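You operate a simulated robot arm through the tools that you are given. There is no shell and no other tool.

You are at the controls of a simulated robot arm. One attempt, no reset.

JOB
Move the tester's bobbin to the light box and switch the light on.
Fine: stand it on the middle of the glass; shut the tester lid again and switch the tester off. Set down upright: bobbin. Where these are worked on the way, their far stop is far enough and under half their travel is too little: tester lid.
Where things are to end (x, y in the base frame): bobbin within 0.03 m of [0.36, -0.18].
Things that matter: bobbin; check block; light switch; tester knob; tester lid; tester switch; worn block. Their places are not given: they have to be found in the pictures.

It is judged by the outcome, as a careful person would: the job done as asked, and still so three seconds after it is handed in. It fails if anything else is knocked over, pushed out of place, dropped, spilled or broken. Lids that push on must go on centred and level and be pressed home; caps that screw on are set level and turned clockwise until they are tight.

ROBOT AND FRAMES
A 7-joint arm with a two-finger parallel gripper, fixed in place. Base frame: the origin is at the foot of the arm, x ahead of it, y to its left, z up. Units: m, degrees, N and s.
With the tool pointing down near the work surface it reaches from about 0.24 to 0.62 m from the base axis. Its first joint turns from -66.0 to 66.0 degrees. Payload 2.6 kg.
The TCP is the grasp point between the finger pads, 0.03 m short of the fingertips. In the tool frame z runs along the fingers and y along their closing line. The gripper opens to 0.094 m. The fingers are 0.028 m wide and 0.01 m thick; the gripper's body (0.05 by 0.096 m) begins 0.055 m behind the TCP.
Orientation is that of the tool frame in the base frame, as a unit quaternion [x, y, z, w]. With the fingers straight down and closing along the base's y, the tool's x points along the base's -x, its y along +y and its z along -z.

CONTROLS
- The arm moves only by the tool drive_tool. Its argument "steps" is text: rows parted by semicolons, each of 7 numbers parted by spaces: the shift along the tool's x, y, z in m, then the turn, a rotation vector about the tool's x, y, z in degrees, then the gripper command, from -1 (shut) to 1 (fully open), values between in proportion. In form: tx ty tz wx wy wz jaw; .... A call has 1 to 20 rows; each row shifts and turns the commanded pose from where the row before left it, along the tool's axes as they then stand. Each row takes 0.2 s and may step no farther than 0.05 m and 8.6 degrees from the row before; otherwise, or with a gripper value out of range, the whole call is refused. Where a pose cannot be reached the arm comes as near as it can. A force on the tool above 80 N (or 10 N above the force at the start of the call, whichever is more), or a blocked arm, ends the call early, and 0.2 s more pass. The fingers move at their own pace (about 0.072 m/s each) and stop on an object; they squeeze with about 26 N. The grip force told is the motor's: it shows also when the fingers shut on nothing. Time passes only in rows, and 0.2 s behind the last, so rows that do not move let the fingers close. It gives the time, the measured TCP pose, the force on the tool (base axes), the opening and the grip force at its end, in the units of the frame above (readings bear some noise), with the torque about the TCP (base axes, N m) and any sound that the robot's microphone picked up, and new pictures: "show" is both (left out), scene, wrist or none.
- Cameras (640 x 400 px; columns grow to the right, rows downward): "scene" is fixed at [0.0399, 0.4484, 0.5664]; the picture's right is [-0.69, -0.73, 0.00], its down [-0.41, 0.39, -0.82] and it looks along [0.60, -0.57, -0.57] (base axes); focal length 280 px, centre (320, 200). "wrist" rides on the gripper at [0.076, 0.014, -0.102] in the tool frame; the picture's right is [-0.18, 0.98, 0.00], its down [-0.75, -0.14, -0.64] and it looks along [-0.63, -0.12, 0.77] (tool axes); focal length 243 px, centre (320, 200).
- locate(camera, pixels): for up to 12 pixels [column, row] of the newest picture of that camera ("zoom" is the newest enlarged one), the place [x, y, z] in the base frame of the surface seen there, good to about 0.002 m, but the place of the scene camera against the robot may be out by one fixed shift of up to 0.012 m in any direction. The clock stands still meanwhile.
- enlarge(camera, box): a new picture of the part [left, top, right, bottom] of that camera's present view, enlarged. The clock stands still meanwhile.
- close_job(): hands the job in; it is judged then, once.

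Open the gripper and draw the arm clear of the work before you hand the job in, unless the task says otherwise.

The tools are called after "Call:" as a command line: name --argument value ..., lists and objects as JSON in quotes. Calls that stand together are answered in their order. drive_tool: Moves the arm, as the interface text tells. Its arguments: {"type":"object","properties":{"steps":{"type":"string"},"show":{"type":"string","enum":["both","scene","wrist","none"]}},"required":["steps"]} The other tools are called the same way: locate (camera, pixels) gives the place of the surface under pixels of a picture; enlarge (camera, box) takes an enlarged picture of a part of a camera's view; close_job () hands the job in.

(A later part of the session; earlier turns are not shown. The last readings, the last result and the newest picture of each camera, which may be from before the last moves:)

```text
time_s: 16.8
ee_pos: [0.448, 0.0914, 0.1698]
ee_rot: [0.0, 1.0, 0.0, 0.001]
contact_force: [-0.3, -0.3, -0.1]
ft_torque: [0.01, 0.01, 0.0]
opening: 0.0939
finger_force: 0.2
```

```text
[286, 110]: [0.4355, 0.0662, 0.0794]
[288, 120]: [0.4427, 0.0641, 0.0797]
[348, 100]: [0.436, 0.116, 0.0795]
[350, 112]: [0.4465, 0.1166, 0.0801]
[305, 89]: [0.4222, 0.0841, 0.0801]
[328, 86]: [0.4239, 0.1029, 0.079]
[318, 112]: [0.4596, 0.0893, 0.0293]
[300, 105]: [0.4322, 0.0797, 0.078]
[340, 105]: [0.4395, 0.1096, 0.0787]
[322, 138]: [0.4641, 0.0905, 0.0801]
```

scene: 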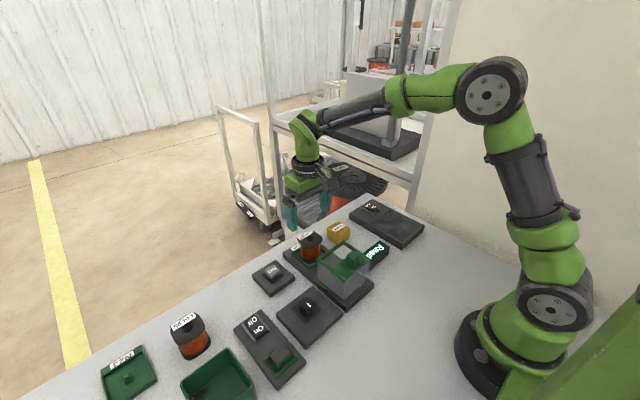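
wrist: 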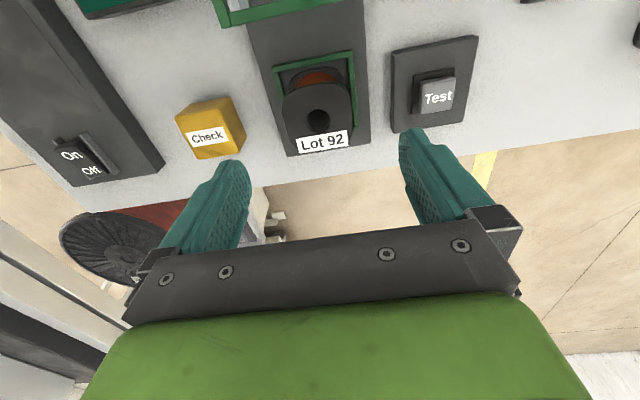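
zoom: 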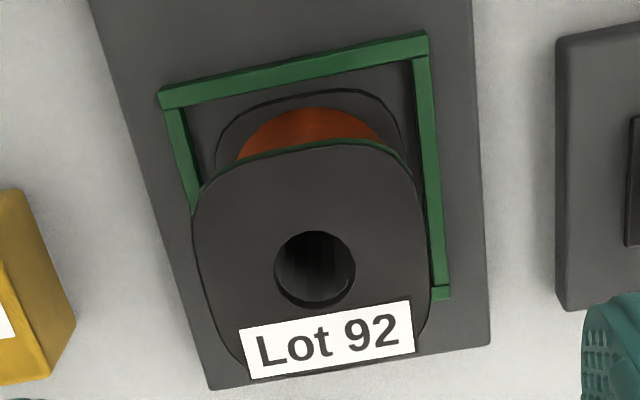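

Centre confirmed at (0.448, 0.0905), and the TCP is at (0.448, 0.091). I descend to z≈0.068 (tips 0.038, above the frame) and close on the flange.

Call:
drive_tool --steps "0 0 0.03 0 0 0 1; 0 0 0.03 0 0 0 1; 0 0 0.02 0 0 0 1; 0 0 0.012 0 0 0 1; 0 0 0.01 0 0 0 1; 0 0 0 0 0 0 1; 0 0 0 0 0 0 0.3; 0 0 0 0 0 0 -0.2; 0 0 0 0 0 0 -1; 0 0 0 0 0 0 -1; 0 0 0 0 0 0 -1" --show "both"

```text
time_s: 19.2
ee_pos: [0.4487, 0.0903, 0.0677]
ee_rot: [0.001, 1.0, 0.0, -0.001]
contact_force: [0.1, -0.5, -0.2]
ft_torque: [-0.01, 0.03, -0.01]
opening: 0.0594
finger_force: 25.7
```

scene: 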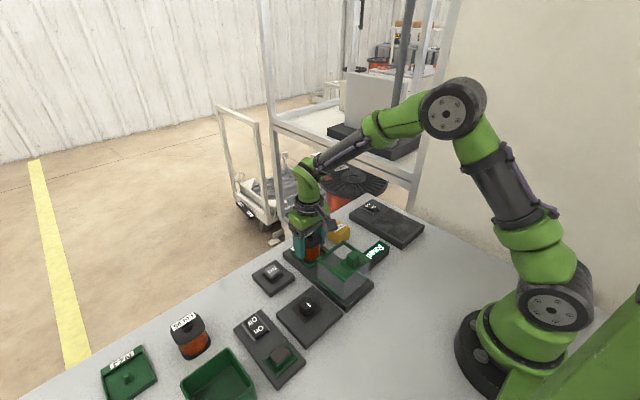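
wrist: 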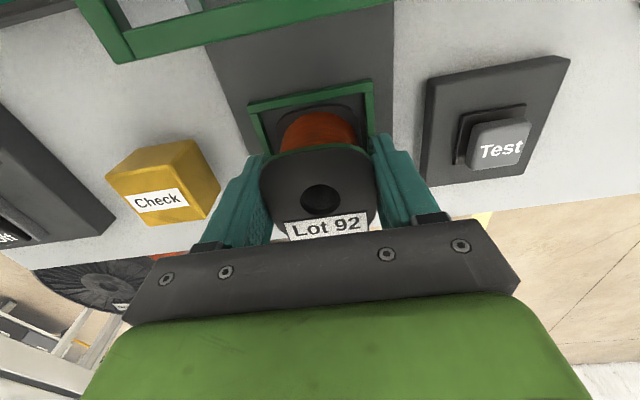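

The flange is held (opening 0.059, grip 26 N). I lift slowly and check that the bobbin comes along level.

Call:
drive_tool --steps "0 0 -0.003 0 0 0 -1; 0 0 -0.005 0 0 0 -1; 0 0 -0.01 0 0 0 -1; 0 0 -0.02 0 0 0 -1; 0 0 0 0 0 0 -1" --show "both"

Call:
enlarge --camera "scene" --box '[265, 195, 355, 275]'

```text
time_s: 20.4
ee_pos: [0.4496, 0.0903, 0.1064]
ee_rot: [-0.001, 1.0, 0.0, 0.0]
contact_force: [0.2, 0.1, -3.3]
ft_torque: [-0.04, -0.02, 0.01]
opening: 0.0595
finger_force: 25.7
```

scene: 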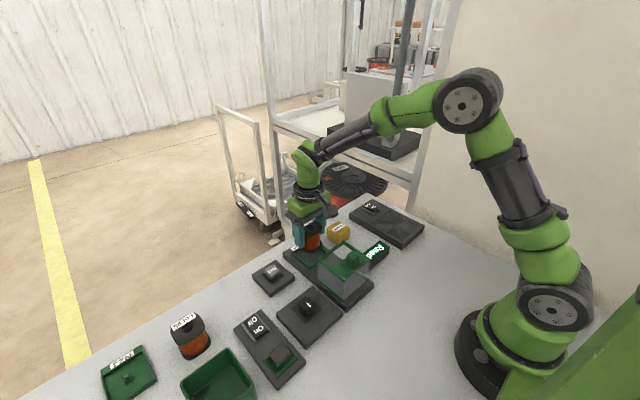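
wrist: 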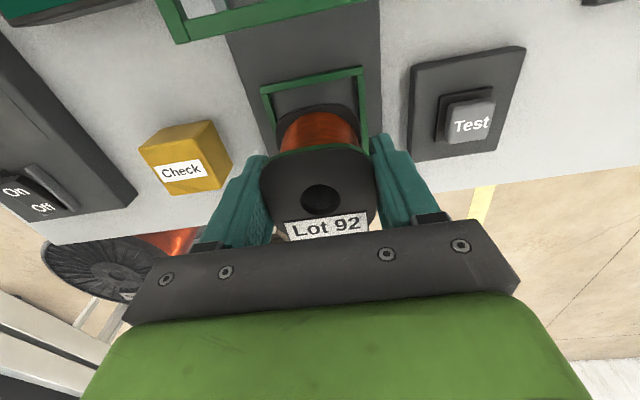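

```text
5.00 times, centred on (310, 235) of scene
```

zoom: 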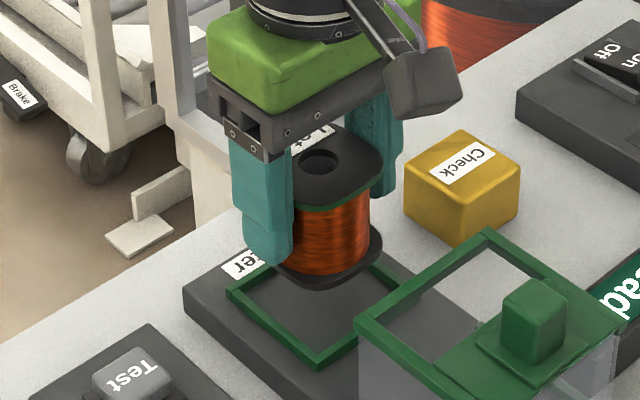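

The bobbin hangs level in the jaws, weighing about 3.3 N. I raise it to z≈0.22 and carry it over to the light box.

Call:
drive_tool --steps "0 0 -0.03 0 0 0 -1; 0 0 -0.04 0 0 0 -1; 0 0 -0.04 0 0 0 -1; 0.01 -0.025 0 0 0 0 -1; 0.011 -0.035 0 0 0 0 -1; 0.012 -0.035 0 0 0 0 -1; 0.012 -0.035 0 0 0 0 -1; 0.012 -0.035 0 0 0 0 -1; 0.012 -0.035 0 0 0 0 -1; 0.01 -0.035 0 0 0 0 -1; 0.01 -0.035 0 0 0 0 -1; 0 0 0 0 0 0 -1" --show "both"

```text
time_s: 23.0
ee_pos: [0.3615, -0.1793, 0.2175]
ee_rot: [0.0, 1.0, 0.0, 0.001]
contact_force: [0.1, -0.7, -4.1]
ft_torque: [0.03, 0.0, 0.0]
opening: 0.0594
finger_force: 26.6
```

scene: 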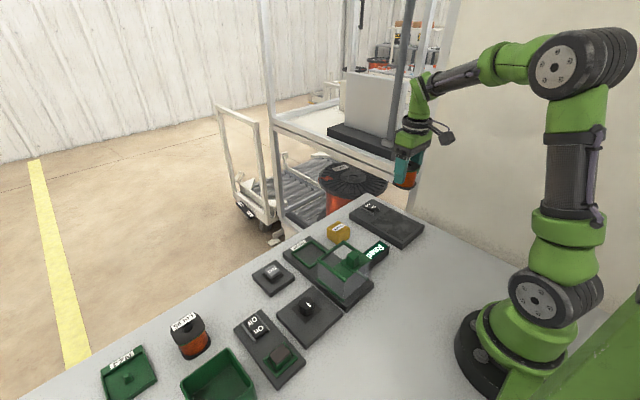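
wrist: 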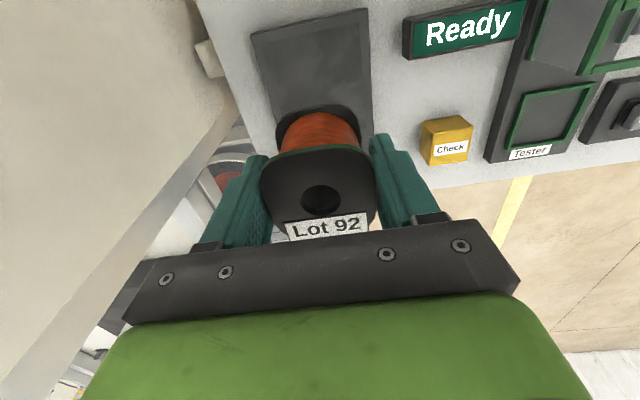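

I'm above the light box. I zoom on both views to find the glass outline and height.

Call:
enlarge --camera "wrist" --box '[230, 0, 390, 140]'

Call:
locate --camera "zoom" --pixels '[[90, 150], [550, 45], [130, 180], [540, 100], [300, 150], [300, 300], [150, 350], [550, 350], [440, 120], [250, 330]]'

Call:
enlarge --camera "scene" --box '[340, 180, 440, 260]'

Call:
locate --camera "zoom" --pixels '[[225, 218], [312, 150], [475, 225], [380, 300], [350, 222], [228, 100], [120, 172], [492, 230], [380, 325], [240, 135], [205, 125], [222, 150]]'

```text
2.86 times, centred on (310, 70) of wrist
```

zoom: 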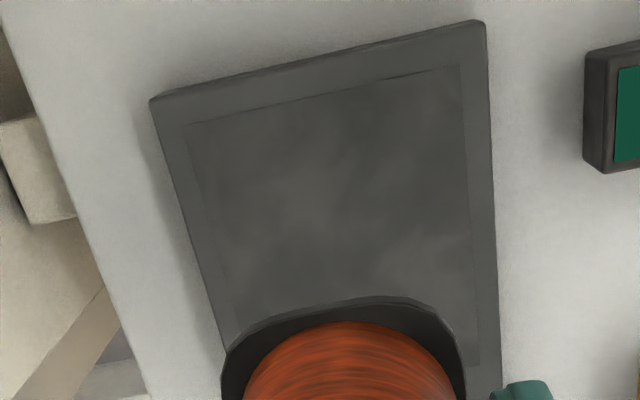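

```text
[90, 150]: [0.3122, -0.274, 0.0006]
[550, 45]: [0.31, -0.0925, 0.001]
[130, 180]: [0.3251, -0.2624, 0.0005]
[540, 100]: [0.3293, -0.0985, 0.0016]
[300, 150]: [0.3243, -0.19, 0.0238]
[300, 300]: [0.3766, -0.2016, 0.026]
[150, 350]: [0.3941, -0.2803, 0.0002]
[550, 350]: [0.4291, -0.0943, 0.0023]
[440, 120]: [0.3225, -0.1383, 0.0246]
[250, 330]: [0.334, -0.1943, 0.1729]
```

```text
5.00 times, centred on (390, 220) of scene
```

zoom: 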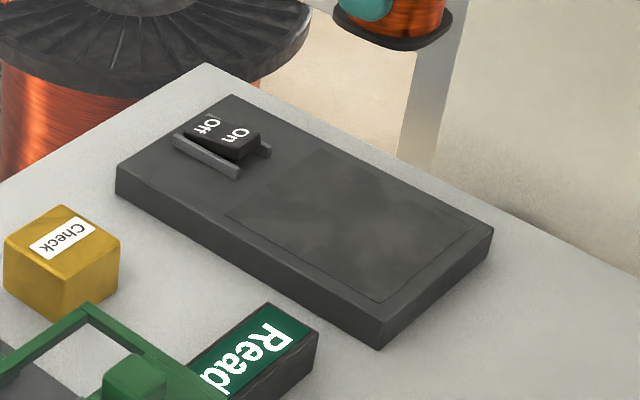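

```text
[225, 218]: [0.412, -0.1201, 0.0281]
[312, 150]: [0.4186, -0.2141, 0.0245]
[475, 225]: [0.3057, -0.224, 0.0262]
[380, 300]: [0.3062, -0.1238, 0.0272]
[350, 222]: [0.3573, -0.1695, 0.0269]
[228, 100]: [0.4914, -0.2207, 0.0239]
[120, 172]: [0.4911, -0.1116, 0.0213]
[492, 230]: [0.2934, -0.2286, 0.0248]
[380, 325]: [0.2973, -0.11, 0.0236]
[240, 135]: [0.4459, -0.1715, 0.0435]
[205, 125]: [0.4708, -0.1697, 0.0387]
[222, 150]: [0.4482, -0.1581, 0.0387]
```

Glass spans (after the scene's y offset) roughly x 0.306–0.415, y -0.132 to -0.229, centred at (0.36, -0.18), top z≈0.0255. I lower the bobbin to about 8 mm above the glass.

Call:
drive_tool --steps "0.0015 0 0.03 0 0 0 -1; 0 -0.0005 0.03 0 0 0 -1; 0 0 0.03 0 0 0 -1; 0 0 0.025 0 0 0 -1; 0 0 0.013 0 0 0 -1; 0 0 0.008 0 0 0 -1; 0 0 0 0 0 0 -1" --show "both"

Call:
enlarge --camera "scene" --box '[340, 160, 450, 260]'

```text
time_s: 24.6
ee_pos: [0.3589, -0.1776, 0.0805]
ee_rot: [0.0, 1.0, 0.0, 0.0]
contact_force: [-0.1, -0.6, -3.5]
ft_torque: [-0.04, 0.03, 0.0]
opening: 0.0592
finger_force: 25.4
```

scene: 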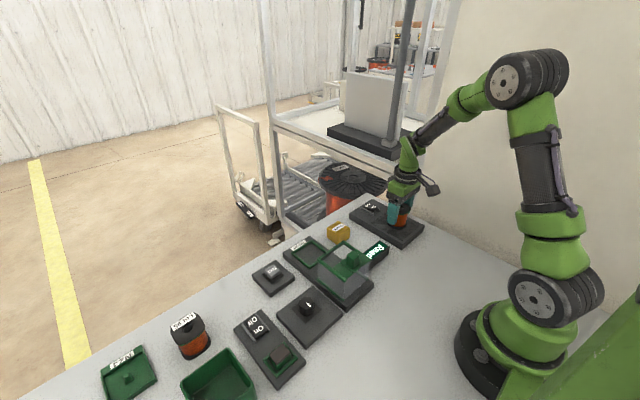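
wrist: 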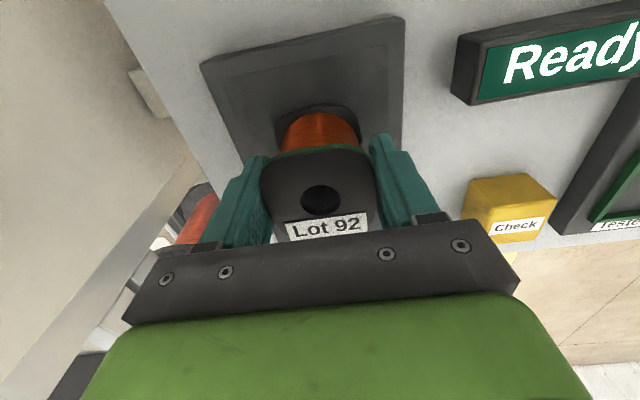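

```text
4.00 times, centred on (395, 210) of scene
```

zoom: 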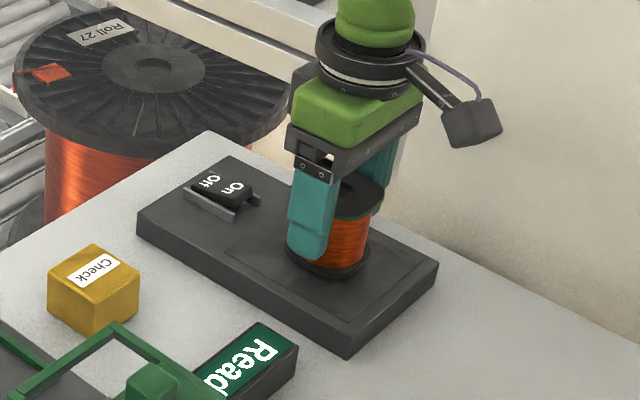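

The bobbin is level just above the glass. I lower in small rows until the force shows contact.

Call:
drive_tool --steps "0 -0.001 0.002 0 0 0 -1; 0 0 0.002 0 0 0 -1; 0 0 0.0015 0 0 0 -1; 0 0 0.001 0 0 0 -1; 0 0 0 0 0 0 -1" --show "none"

```text
time_s: 25.8
ee_pos: [0.3589, -0.1799, 0.0741]
ee_rot: [0.0, 1.0, 0.0, 0.001]
contact_force: [-0.1, 0.3, -2.7]
ft_torque: [-0.02, 0.01, 0.03]
opening: 0.0593
finger_force: 25.8
```

Still hanging free (Fz about -3 N). I go down in 0.7 mm rows.

Call:
drive_tool --steps "0 0 0.0007 0 0 0 -1; 0 0 0.0007 0 0 0 -1; 0 0 0 0 0 0 -1" --show "none"

```text
time_s: 26.6
ee_pos: [0.3596, -0.1809, 0.0728]
ee_rot: [0.001, 1.0, 0.0, 0.0]
contact_force: [-0.2, 0.7, -3.5]
ft_torque: [0.04, 0.02, 0.02]
opening: 0.0594
finger_force: 26.2
```

Call:
drive_tool --steps "0 0 0.0007 0 0 0 -1; 0 0 0.0005 0 0 0 -1; 0 0 0 0 0 0 -1" --show "scene"

Call:
enlarge --camera "scene" --box '[370, 195, 430, 240]'

```text
time_s: 27.4
ee_pos: [0.3592, -0.1799, 0.073]
ee_rot: [0.0, 1.0, 0.0, 0.001]
contact_force: [-2.7, 1.3, 9.3]
ft_torque: [0.3, 0.42, -0.03]
opening: 0.0593
finger_force: 26.3
```

scene: 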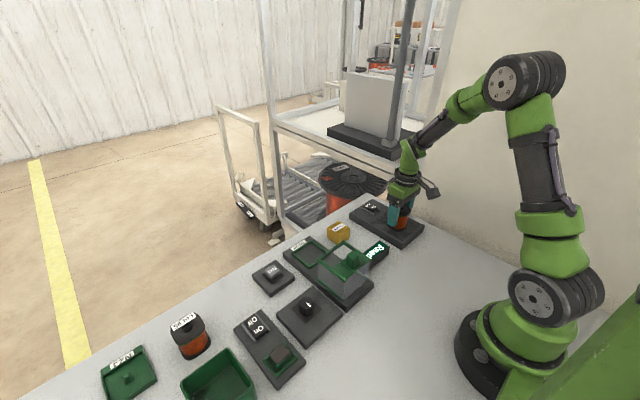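

```text
8.89 times, centred on (400, 218) of scene
```

zoom: 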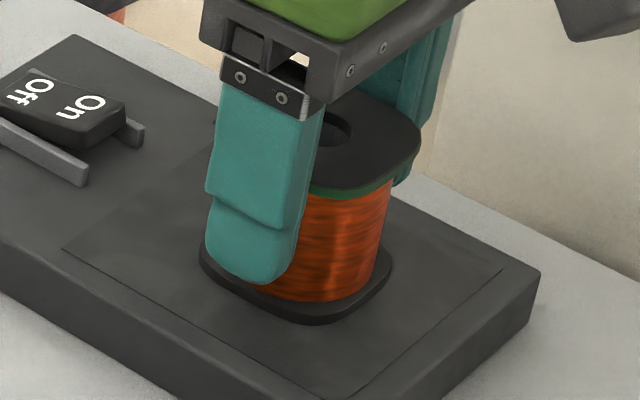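

Contact is made (Fz +9 N), the bobbin stands on the glass. I ease 0.5 mm, open gently and rise straight up.

Call:
drive_tool --steps "0 0 -0.0005 0 0 0 -1; 0 0 0 0 0 0 0.35; 0 0 0 0 0 0 0.6; 0 0 0 0 0 0 1; 0 0 0 0 0 0 1; 0 0 -0.01 0 0 0 1; 0 0 -0.03 0 0 0 1; 0 0 -0.04 0 0 0 1; 0 0 -0.04 0 0 0 1; 0 0 0 0 0 0 1" --show "both"

Call:
enlarge --camera "scene" --box '[350, 180, 440, 250]'

```text
time_s: 29.6
ee_pos: [0.3586, -0.1792, 0.1913]
ee_rot: [-0.001, 1.0, 0.0, -0.001]
contact_force: [0.6, -0.2, -0.9]
ft_torque: [-0.01, 0.05, -0.01]
opening: 0.0942
finger_force: 0.0
```

scene: 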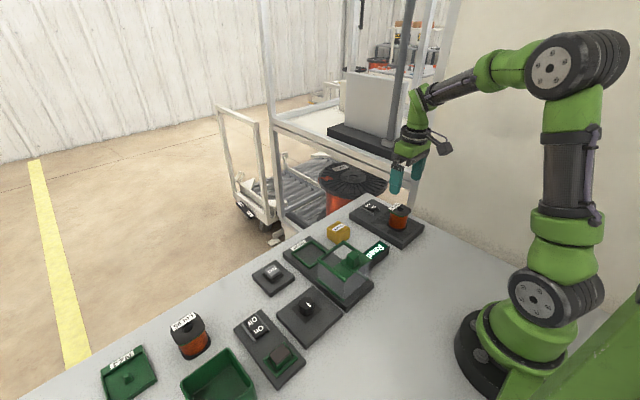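
wrist: 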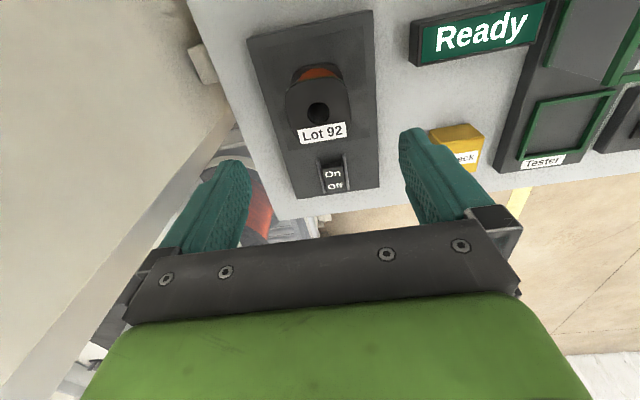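

```text
5.71 times, centred on (395, 215) of scene
```

zoom: 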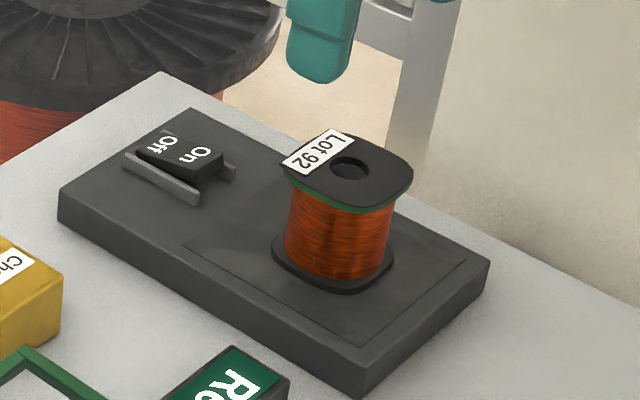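

The bobbin stands upright in the middle of the glass. Next the light rocker: I zoom and measure it at wrist (333,180).

Call:
enlarge --camera "wrist" --box '[300, 145, 370, 205]'

Call:
locate --camera "zoom" --pixels '[[300, 120], [300, 200], [310, 260], [310, 320], [310, 360], [250, 250], [370, 240], [200, 240], [420, 240], [230, 150], [400, 140], [300, 90]]'

Call:
enlarge --camera "scene" --box '[355, 190, 395, 220]'

Call:
locate --camera "zoom" --pixels '[[200, 200], [270, 210], [330, 230], [340, 190], [250, 150], [290, 180], [200, 150], [240, 260], [150, 200], [400, 200], [300, 250], [320, 250]]'

```text
6.67 times, centred on (335, 175) of wrist
```

zoom: 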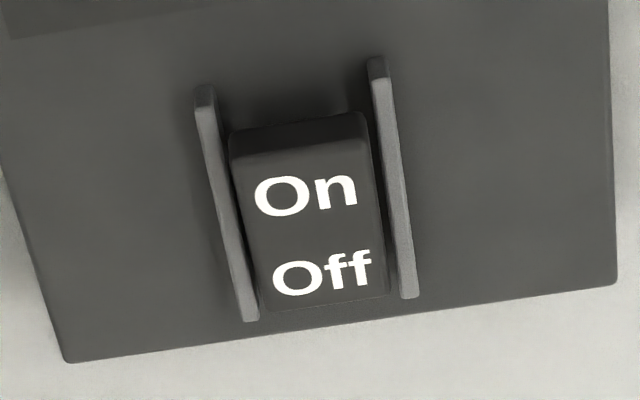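

```text
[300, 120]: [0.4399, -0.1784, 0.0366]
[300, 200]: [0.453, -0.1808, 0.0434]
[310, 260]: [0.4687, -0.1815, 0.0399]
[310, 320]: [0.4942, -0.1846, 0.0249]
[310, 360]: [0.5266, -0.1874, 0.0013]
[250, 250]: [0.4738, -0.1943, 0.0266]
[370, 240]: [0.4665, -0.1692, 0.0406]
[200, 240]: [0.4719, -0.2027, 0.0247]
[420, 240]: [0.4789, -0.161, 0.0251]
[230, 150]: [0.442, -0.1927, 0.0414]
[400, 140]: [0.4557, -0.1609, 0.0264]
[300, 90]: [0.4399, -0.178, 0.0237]
```

```text
13.33 times, centred on (375, 205) of scene
```

zoom: 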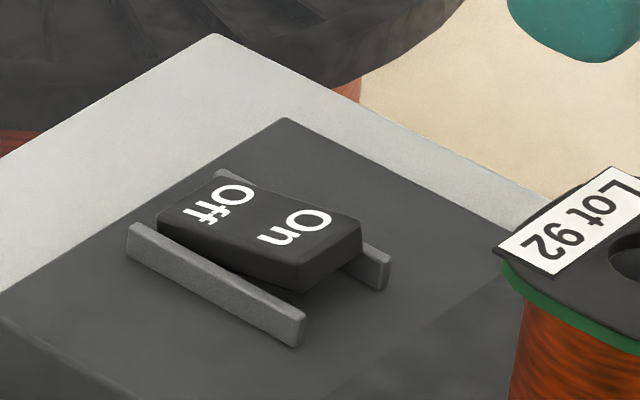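

```text
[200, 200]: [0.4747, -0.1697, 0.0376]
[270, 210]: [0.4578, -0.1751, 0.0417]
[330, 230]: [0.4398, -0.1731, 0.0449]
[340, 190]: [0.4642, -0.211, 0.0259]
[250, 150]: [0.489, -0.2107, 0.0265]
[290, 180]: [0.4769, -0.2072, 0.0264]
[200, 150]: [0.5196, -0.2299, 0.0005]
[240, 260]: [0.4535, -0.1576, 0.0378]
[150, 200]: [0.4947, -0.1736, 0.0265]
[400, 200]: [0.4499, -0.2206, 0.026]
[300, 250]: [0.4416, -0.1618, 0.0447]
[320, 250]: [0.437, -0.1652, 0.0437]
```

Rocker: x 0.439–0.480, centre y -0.1805, On end raised to z≈0.0445 at x≈0.44, guard bars about z 0.037. I close the jaws and position the tips over the On end at x≈0.434.

Call:
drive_tool --steps "-0.035 -0.0005 0 0 0 0 0; -0.04 -0.0005 0.02 0 0 0 -1; 0 0 0.03 0 0 0 -1; 0 0 0.03 0 0 0 -1; 0 0 0.024 0 0 0 -1; 0 0 0 0 0 0 -1; 0 0 0 0 0 0 -1" --show "both"

Call:
enlarge --camera "scene" --box '[345, 175, 415, 230]'

```text
time_s: 31.2
ee_pos: [0.4337, -0.1815, 0.0887]
ee_rot: [0.0, 1.0, 0.0, 0.0]
contact_force: [0.1, 0.4, -0.4]
ft_torque: [0.01, 0.04, 0.0]
opening: 0.0001
finger_force: 26.0
```

scene: 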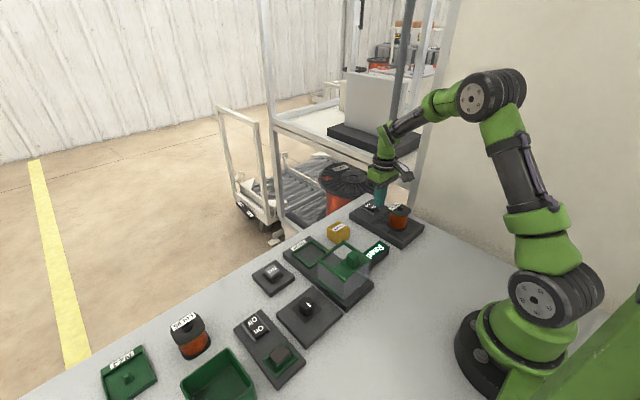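
wrist: 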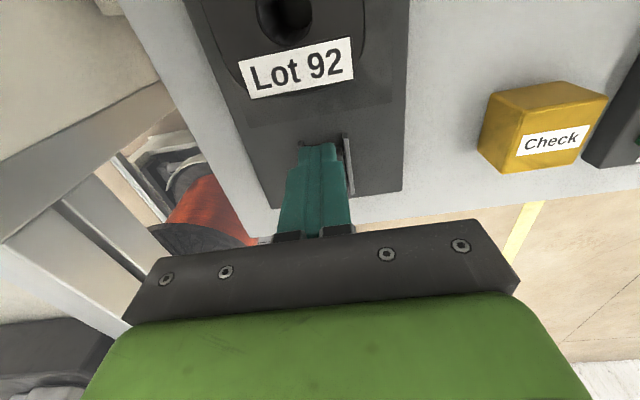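

```text
7.27 times, centred on (380, 202) of scene
```

zoom: 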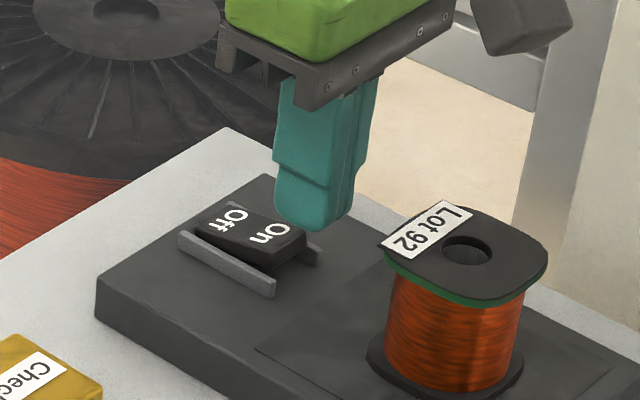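

The closed tips are aligned over the On end, 14 mm above it. I press down in small steps and watch force and sound.

Call:
drive_tool --steps "0 0 0.008 0 0 0 -1; 0 0 0.004 0 0 0 -1; 0 0 0.002 0 0 0 -1; 0 0 0.002 0 0 0 -1; 0 0 0 0 0 0 -1" --show "scene"

```text
time_s: 32.4
ee_pos: [0.4335, -0.1814, 0.0724]
ee_rot: [0.0, 1.0, 0.0, 0.0]
contact_force: [-0.2, 0.2, 1.2]
ft_torque: [0.0, 0.03, -0.01]
opening: 0.0
finger_force: 25.5
```

scene: 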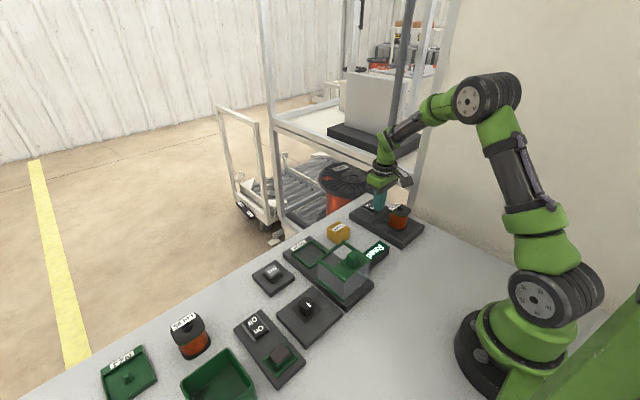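

Call:
drive_tool --steps "0 0 0.0015 0 0 0 -1; 0 0 0.0015 0 0 0 -1; 0 0 0.0015 0 0 0 -1; 0 0 0 0 0 0 -1" --show "scene"

Call:
enlarge --camera "scene" --box '[345, 175, 415, 230]'

```text
time_s: 33.4
ee_pos: [0.4344, -0.1815, 0.0678]
ee_rot: [0.0, 1.0, 0.0, 0.0]
contact_force: [0.2, -0.2, 0.1]
ft_torque: [-0.02, 0.01, -0.02]
opening: 0.0
finger_force: 26.1
```

scene: 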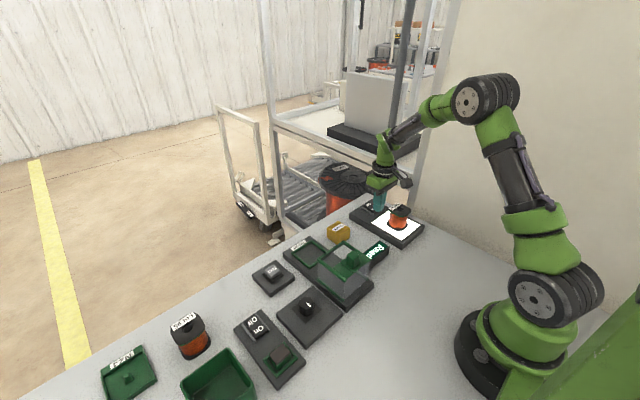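

```text
7.27 times, centred on (380, 202) of scene
```

zoom: 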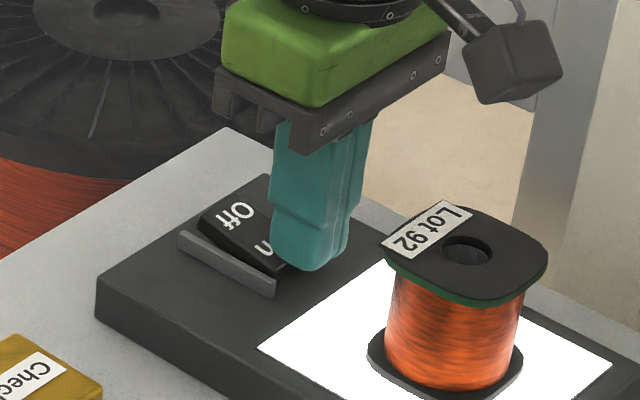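

The glass lights up and the rocker has flipped to On. I rise and travel over to the parked lid to shut it.

Call:
drive_tool --steps "0 0 -0.03 0 0 0 -1; 0 0 -0.04 0 0 0 -1; 0 0 -0.04 0 0 0 -1; 0 0 -0.04 0 0 0 -0.5; 0.016 0.034 0 0 0 0 0.1; 0.016 0.034 0 0 0 0 0.1; 0.016 0.034 0 0 0 0 0.1; 0.016 0.034 0 0 0 0 0.1; 0.016 0.034 0 0 0 0 0.1; 0.016 0.034 0 0 0 0 0.1; 0.016 0.034 0 0 0 0 0.1; 0.016 0.034 0 0 0 0 0.1; 0 0 0 0 0 0 0.1" --show "both"

Call:
enlarge --camera "scene" --box '[270, 195, 430, 305]'

```text
time_s: 36.2
ee_pos: [0.3066, 0.0891, 0.2147]
ee_rot: [0.0, 1.0, 0.0, 0.0]
contact_force: [0.7, 0.4, 0.1]
ft_torque: [-0.01, -0.03, 0.0]
opening: 0.0517
finger_force: 0.1
```

scene: 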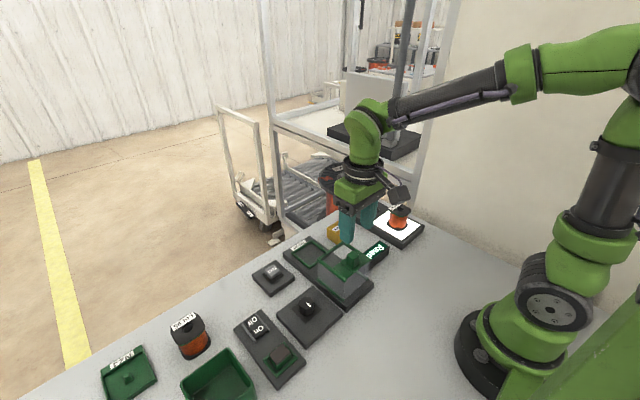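
wrist: 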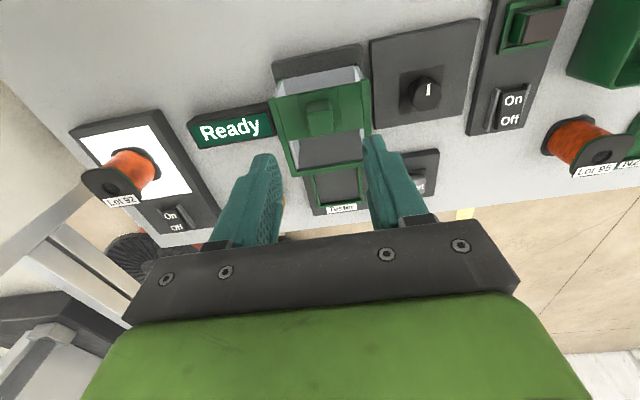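

```text
3.64 times, centred on (350, 250) of scene
```

zoom: 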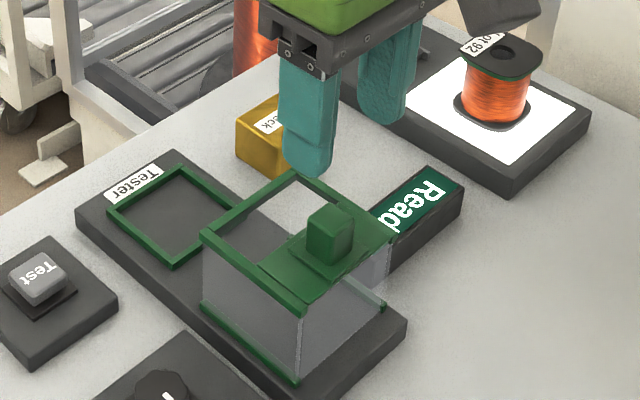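

The lid knob shows at wrist (320,115); I measure its position before gripping it again.

Call:
locate --camera "wrist" --pixels '[[310, 115], [331, 113], [320, 112], [321, 122], [310, 125], [331, 122], [320, 105], [321, 130]]'

Call:
enlarge --camera "wrist" --box '[265, 60, 385, 180]'

```text
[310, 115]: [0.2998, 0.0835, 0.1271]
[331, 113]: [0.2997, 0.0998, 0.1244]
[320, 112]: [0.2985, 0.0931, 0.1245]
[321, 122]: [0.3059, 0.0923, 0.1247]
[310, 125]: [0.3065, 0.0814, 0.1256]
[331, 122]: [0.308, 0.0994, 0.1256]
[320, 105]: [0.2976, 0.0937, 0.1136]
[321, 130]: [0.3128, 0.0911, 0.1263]
```

```text
3.33 times, centred on (325, 120) of wrist
```

zoom: 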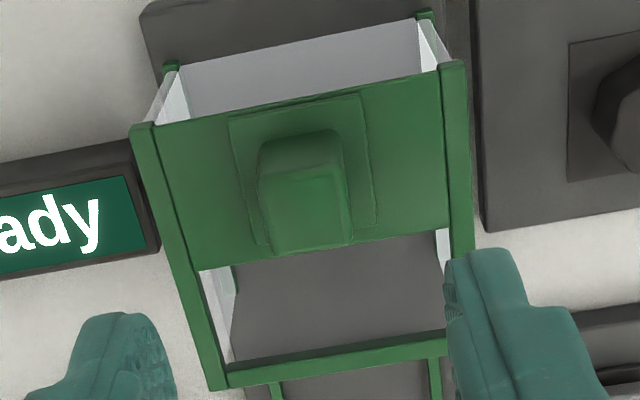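

Knob centre is (0.306, 0.091). I descend to z≈0.137 and grip it.

Call:
drive_tool --steps "0 0.001 0.025 0 0 0 0.1; 0 0 0.025 0 0 0 0.1; 0 0 0.018 0 0 0 0.1; 0 0 0.0095 0 0 0 0.1; 0 0 0 0 0 0 -1; 0 0 0 0 0 0 -1; 0 0 0 0 0 0 -1" --show "wrist"

```text
time_s: 37.8
ee_pos: [0.3059, 0.0901, 0.1381]
ee_rot: [0.002, 1.0, -0.002, 0.0]
contact_force: [-0.3, -29.7, -0.7]
ft_torque: [-0.12, 0.09, 0.14]
opening: 0.0218
finger_force: 45.4
```

wrist: 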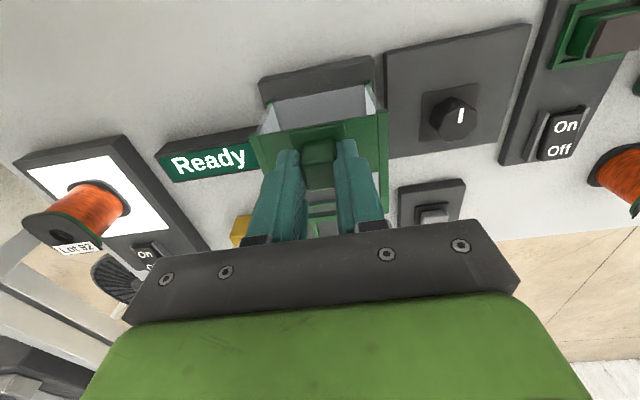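

Gripped; Fy of -30 N shows the commanded y is ~2 mm high, so I trim it and begin pushing the lid toward +x.

Call:
drive_tool --steps "0 -0.001 0 0 0 0 -1; -0.002 -0.0008 0 0 0 0 -1; -0.004 0 0 0 0 0 -1; -0.005 0 0 0 0 0 -1; -0.005 0 0 0 0 0 -1; -0.005 0 0 0 0 0 -1; 0 0 0 0 0 0 -1" --show "none"

```text
time_s: 39.4
ee_pos: [0.3271, 0.0888, 0.1394]
ee_rot: [0.0, 1.0, 0.0, -0.002]
contact_force: [-1.4, -15.1, -15.2]
ft_torque: [-0.28, 1.2, -0.02]
opening: 0.0218
finger_force: 44.5
```

Call:
drive_tool --steps "-0.005 -0.0008 0.0005 0 0 0 -1; -0.005 0 0.0005 0 0 0 -1; -0.005 0 0 0 0 0 -1; -0.005 0 0 0 0 0 -1; -0.005 0 0 0 0 0 -1; -0.005 0 0 0 0 0 -1; 0 0 0 0 0 0 -1" --show "scene"

```text
time_s: 41.0
ee_pos: [0.3579, 0.0901, 0.1397]
ee_rot: [-0.001, 1.0, 0.001, 0.001]
contact_force: [-1.5, 6.8, 2.6]
ft_torque: [0.11, 0.7, -0.32]
opening: 0.0217
finger_force: 45.2
```

scene: 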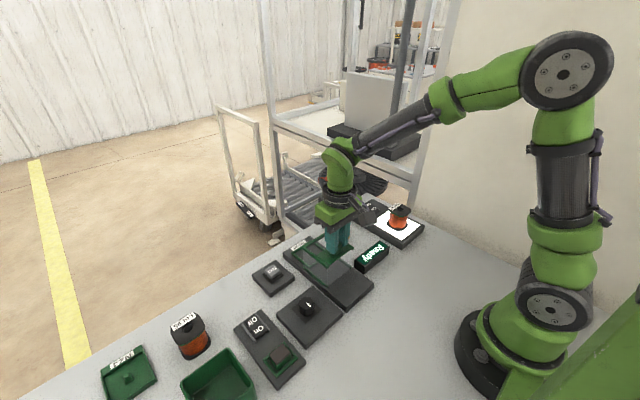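

The lid follows freely with small forces at x≈0.358. I keep pushing in 5 mm rows.

Call:
drive_tool --steps "-0.005 0.0004 0 0 0 0 -1; -0.005 0 0 0 0 0 -1; -0.005 0 0 0 0 0 -1; -0.005 0 0 0 0 0 -1; -0.005 0 0 0 0 0 -1; -0.005 0 0 0 0 0 -1; -0.005 0 0 0 0 0 -1; 0 0 0 0 0 0 -1" --show "none"

```text
time_s: 42.8
ee_pos: [0.3941, 0.0895, 0.1396]
ee_rot: [-0.001, 1.0, 0.001, 0.0]
contact_force: [-1.2, 15.2, 8.9]
ft_torque: [0.29, 0.53, 0.14]
opening: 0.0218
finger_force: 45.5
```

Call:
drive_tool --steps "-0.005 0.0007 -0.0005 0 0 0 -1; -0.005 0 0 0 0 0 -1; -0.005 0 0 0 0 0 -1; -0.004 0 0 0 0 0 -1; 0 0 0 0 0 0 -1" --show "scene"

```text
time_s: 44.0
ee_pos: [0.4107, 0.0902, 0.1397]
ee_rot: [0.0, 1.0, 0.0, 0.0]
contact_force: [-0.9, 11.9, 9.0]
ft_torque: [0.26, 0.35, 0.19]
opening: 0.0216
finger_force: 45.1
```

scene: 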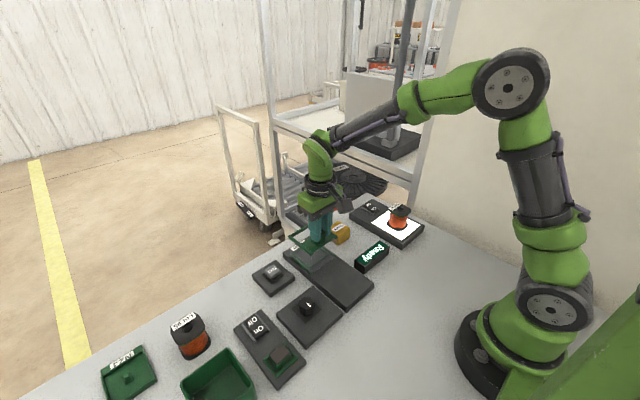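

About 10 mm remain to the shut position (x≈0.421). I go in 2 mm rows until the force shows the shut stop.

Call:
drive_tool --steps "-0.003 0.0005 -0.0003 0 0 0 -1; -0.002 0 0 0 0 0 -1; -0.002 0 0 0 0 0 -1; -0.002 0 0 0 0 0 -1; 0 0 0 0 0 0 -1" --show "none"

```text
time_s: 45.2
ee_pos: [0.4201, 0.0895, 0.1396]
ee_rot: [0.0, 1.0, 0.0, -0.001]
contact_force: [0.3, 10.3, -7.7]
ft_torque: [0.18, -1.07, 0.03]
opening: 0.0215
finger_force: 45.2
```

Call:
drive_tool --steps "-0.0015 0 0 0 0 0 -1; -0.0015 0 0 0 0 0 -1; 0 0 0 0 0 0 -1" --show "scene"

Call:
enlarge --camera "scene" --box '[270, 205, 350, 285]'

```text
time_s: 46.0
ee_pos: [0.4207, 0.0907, 0.1399]
ee_rot: [0.003, 1.0, 0.0, -0.006]
contact_force: [-36.3, -4.9, 14.4]
ft_torque: [-0.01, 0.43, 0.6]
opening: 0.0217
finger_force: 44.5
```

scene: 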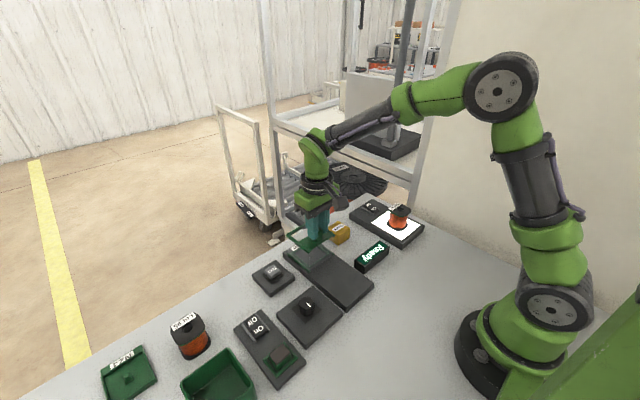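

```text
5.00 times, centred on (310, 245) of scene
```

zoom: 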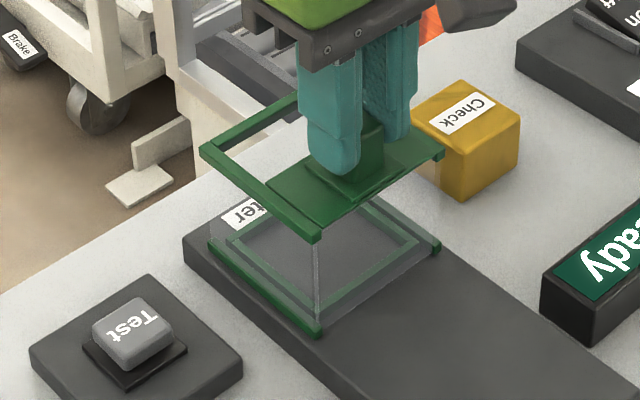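

The shut stop is felt (Fx -36 N) and the hood's corner is back at zoom (318,333) as at the start. I relax 2 mm, release and rise.

Call:
drive_tool --steps "0.0018 0 0 0 0 0 -1; 0 0 0 0 0 0 -0.2; 0 0 0 0 0 0 0; 0 0 0 0 0 0 0.1; 0 0 -0.02 0 0 0 0.1; 0 0 -0.03 0 0 0 0.1; 0 0 -0.03 0 0 0 0.1; 0 0 0 0 0 0 0.1" --show "both"

Call:
locate --camera "wrist" --pixels '[[320, 130], [322, 138]]'

Call:
enlarge --camera "scene" --box '[270, 205, 350, 285]'

```text
time_s: 47.8
ee_pos: [0.4224, 0.0912, 0.221]
ee_rot: [0.0, 1.0, 0.0, 0.0]
contact_force: [-0.4, 0.3, -0.6]
ft_torque: [-0.01, 0.01, 0.01]
opening: 0.0516
finger_force: 0.2
```

scene: 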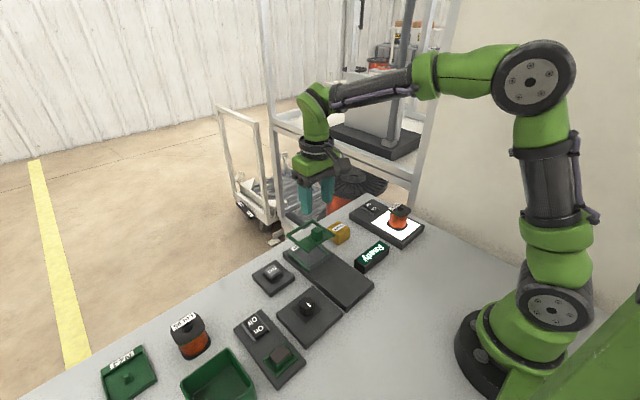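
wrist: 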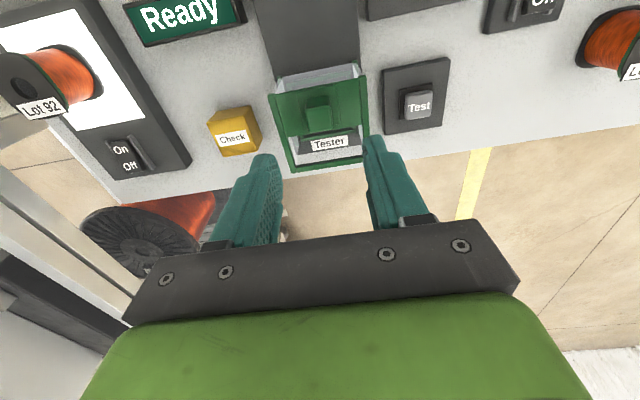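

```text
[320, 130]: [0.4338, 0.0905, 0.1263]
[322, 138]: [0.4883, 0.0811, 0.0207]
```

```text
5.00 times, centred on (310, 245) of scene
```

zoom: 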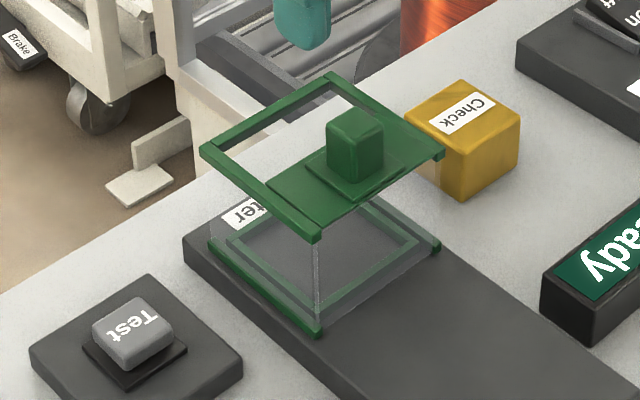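

The lid is shut exactly as at the start. Now I move over to the On/Off rocker of the tester near scene (258,325) to look at it closely.

Call:
drive_tool --steps "0.02 0.03 0 0 0 0 0; 0.02 0.03 0 0 0 0 -0.5; 0.02 0.03 0 0 0 0 -1; 0.02 0.03 0 0 0 0 -1; 0.02 0.03 0 0 0 0 -1; 0.02 0.03 0 0 0 0 -1; 0 0.03 0 0 0 0 -1; 0 0 0 0 0 0 -1" --show "both"

Call:
enlarge --camera "scene" --box '[235, 305, 285, 345]'

```text
time_s: 49.6
ee_pos: [0.3012, 0.3018, 0.2208]
ee_rot: [0.001, 1.0, 0.0, 0.0]
contact_force: [0.1, -0.3, -0.1]
ft_torque: [-0.01, 0.03, -0.01]
opening: 0.0
finger_force: 26.2
```

scene: 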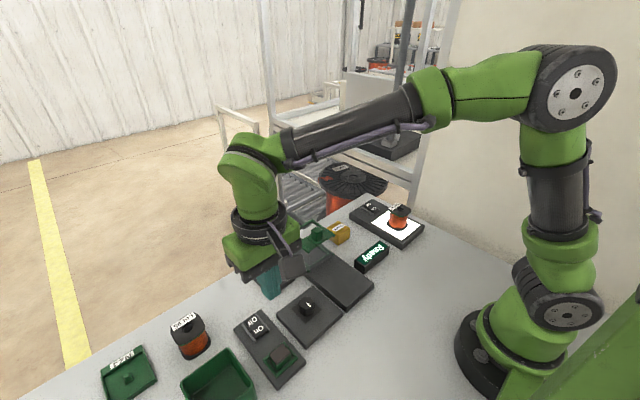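
wrist: 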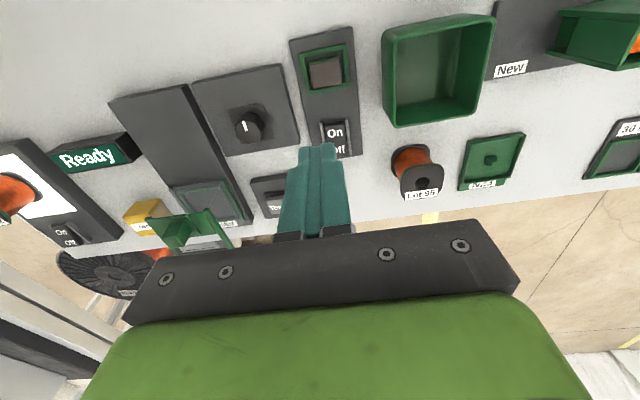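

```text
10.00 times, centred on (260, 325) of scene
```

zoom: 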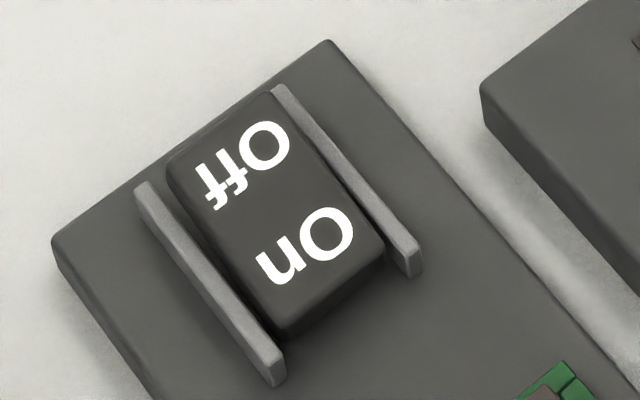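

More devices appear at the right of the wrist view ((510,70), (620,150)). I zoom to see what they are and the rocker's state before deciding.

Call:
enlarge --camera "wrist" --box '[360, 0, 640, 220]'

Call:
enlarge --camera "wrist" --box '[280, 20, 380, 165]'

Call:
locate --camera "wrist" --pixels '[[335, 130], [339, 150], [322, 125], [326, 150], [348, 122], [353, 148], [325, 70], [246, 125], [336, 122], [338, 156]]'

```text
1.82 times, centred on (500, 110) of wrist
```

zoom: 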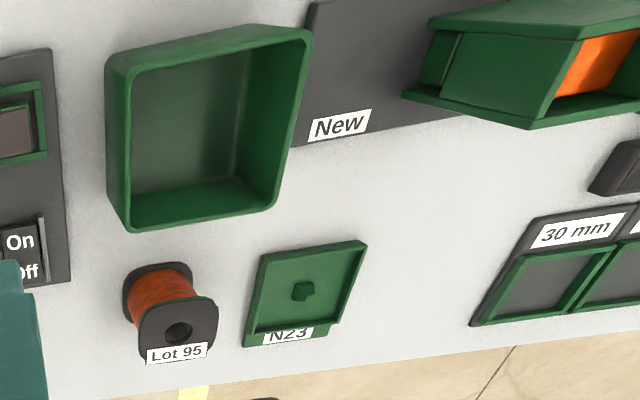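

```text
2.76 times, centred on (330, 92) of wrist
```

zoom: 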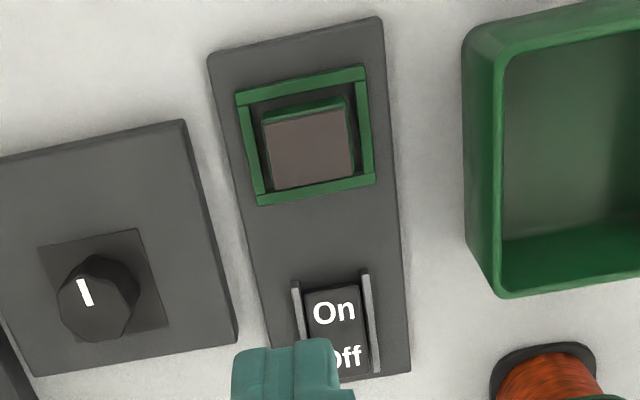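

```text
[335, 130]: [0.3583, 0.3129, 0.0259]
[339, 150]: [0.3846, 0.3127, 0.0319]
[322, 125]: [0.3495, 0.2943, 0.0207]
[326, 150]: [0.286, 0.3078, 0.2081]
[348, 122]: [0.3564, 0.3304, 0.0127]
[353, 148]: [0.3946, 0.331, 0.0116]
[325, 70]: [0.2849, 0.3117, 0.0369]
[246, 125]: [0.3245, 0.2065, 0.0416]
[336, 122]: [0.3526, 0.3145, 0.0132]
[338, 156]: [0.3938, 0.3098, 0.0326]
```

The rocker's On end reads z≈0.026 and the Off end ≈0.033 (so it is on), at y≈0.3125. I move forward so the finger no longer hides it and measure again.

Call:
drive_tool --steps "-0.03 0.005 0.01 0 0 0 -1; -0.03 0.005 0.01 0 0 0 -1; 0 0 0 0 0 0 -1" --show "wrist"

Call:
enlarge --camera "wrist" --box '[280, 50, 380, 150]'

```text
time_s: 50.4
ee_pos: [0.362, 0.3084, 0.1995]
ee_rot: [0.0, 1.0, 0.0, 0.0]
contact_force: [0.7, -0.2, -0.5]
ft_torque: [-0.02, -0.01, -0.02]
opening: 0.0001
finger_force: 25.6
```

wrist: 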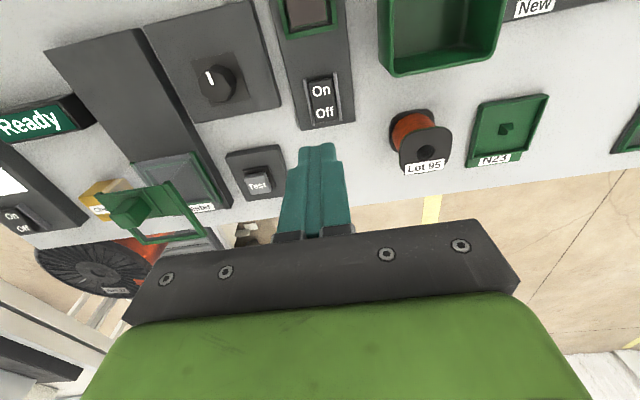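

```text
4.00 times, centred on (330, 100) of wrist
```

zoom: 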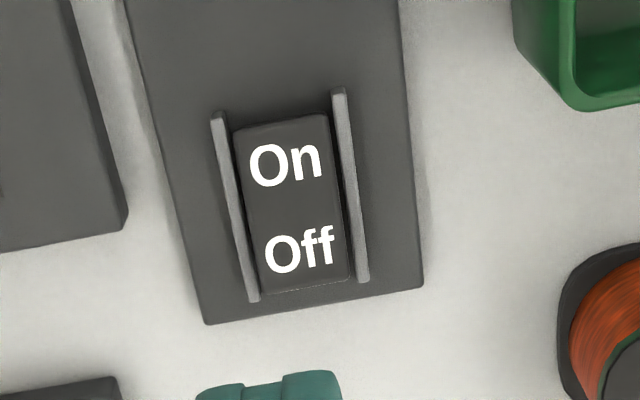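

Call:
locate --camera "zoom" --pixels '[[285, 130], [285, 180], [295, 220], [300, 275], [304, 284], [250, 200], [335, 190], [230, 200], [350, 190], [265, 270], [340, 265], [220, 130]]'

```text
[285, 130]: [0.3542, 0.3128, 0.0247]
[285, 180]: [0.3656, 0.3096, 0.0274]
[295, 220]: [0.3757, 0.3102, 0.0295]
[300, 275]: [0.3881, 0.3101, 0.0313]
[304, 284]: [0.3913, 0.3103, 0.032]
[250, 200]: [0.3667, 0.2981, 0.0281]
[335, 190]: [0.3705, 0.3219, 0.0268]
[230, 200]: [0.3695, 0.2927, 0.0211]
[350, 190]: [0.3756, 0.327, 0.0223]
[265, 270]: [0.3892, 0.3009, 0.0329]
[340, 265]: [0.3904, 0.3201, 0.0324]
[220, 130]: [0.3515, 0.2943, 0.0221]
```

Rocker spans x 0.352–0.393, centre y 0.3105, Off end at z≈0.0325. I check the neighbours' heights (bin rim, Lot 95 bobbin) before lowering.

Call:
locate --camera "wrist" --pixels '[[383, 60], [400, 72], [490, 60], [420, 150], [395, 125], [418, 118]]'

```text
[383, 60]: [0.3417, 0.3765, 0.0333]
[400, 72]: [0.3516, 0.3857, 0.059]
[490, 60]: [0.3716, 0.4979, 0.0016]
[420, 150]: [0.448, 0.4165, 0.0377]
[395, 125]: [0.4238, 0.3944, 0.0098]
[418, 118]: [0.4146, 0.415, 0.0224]
```

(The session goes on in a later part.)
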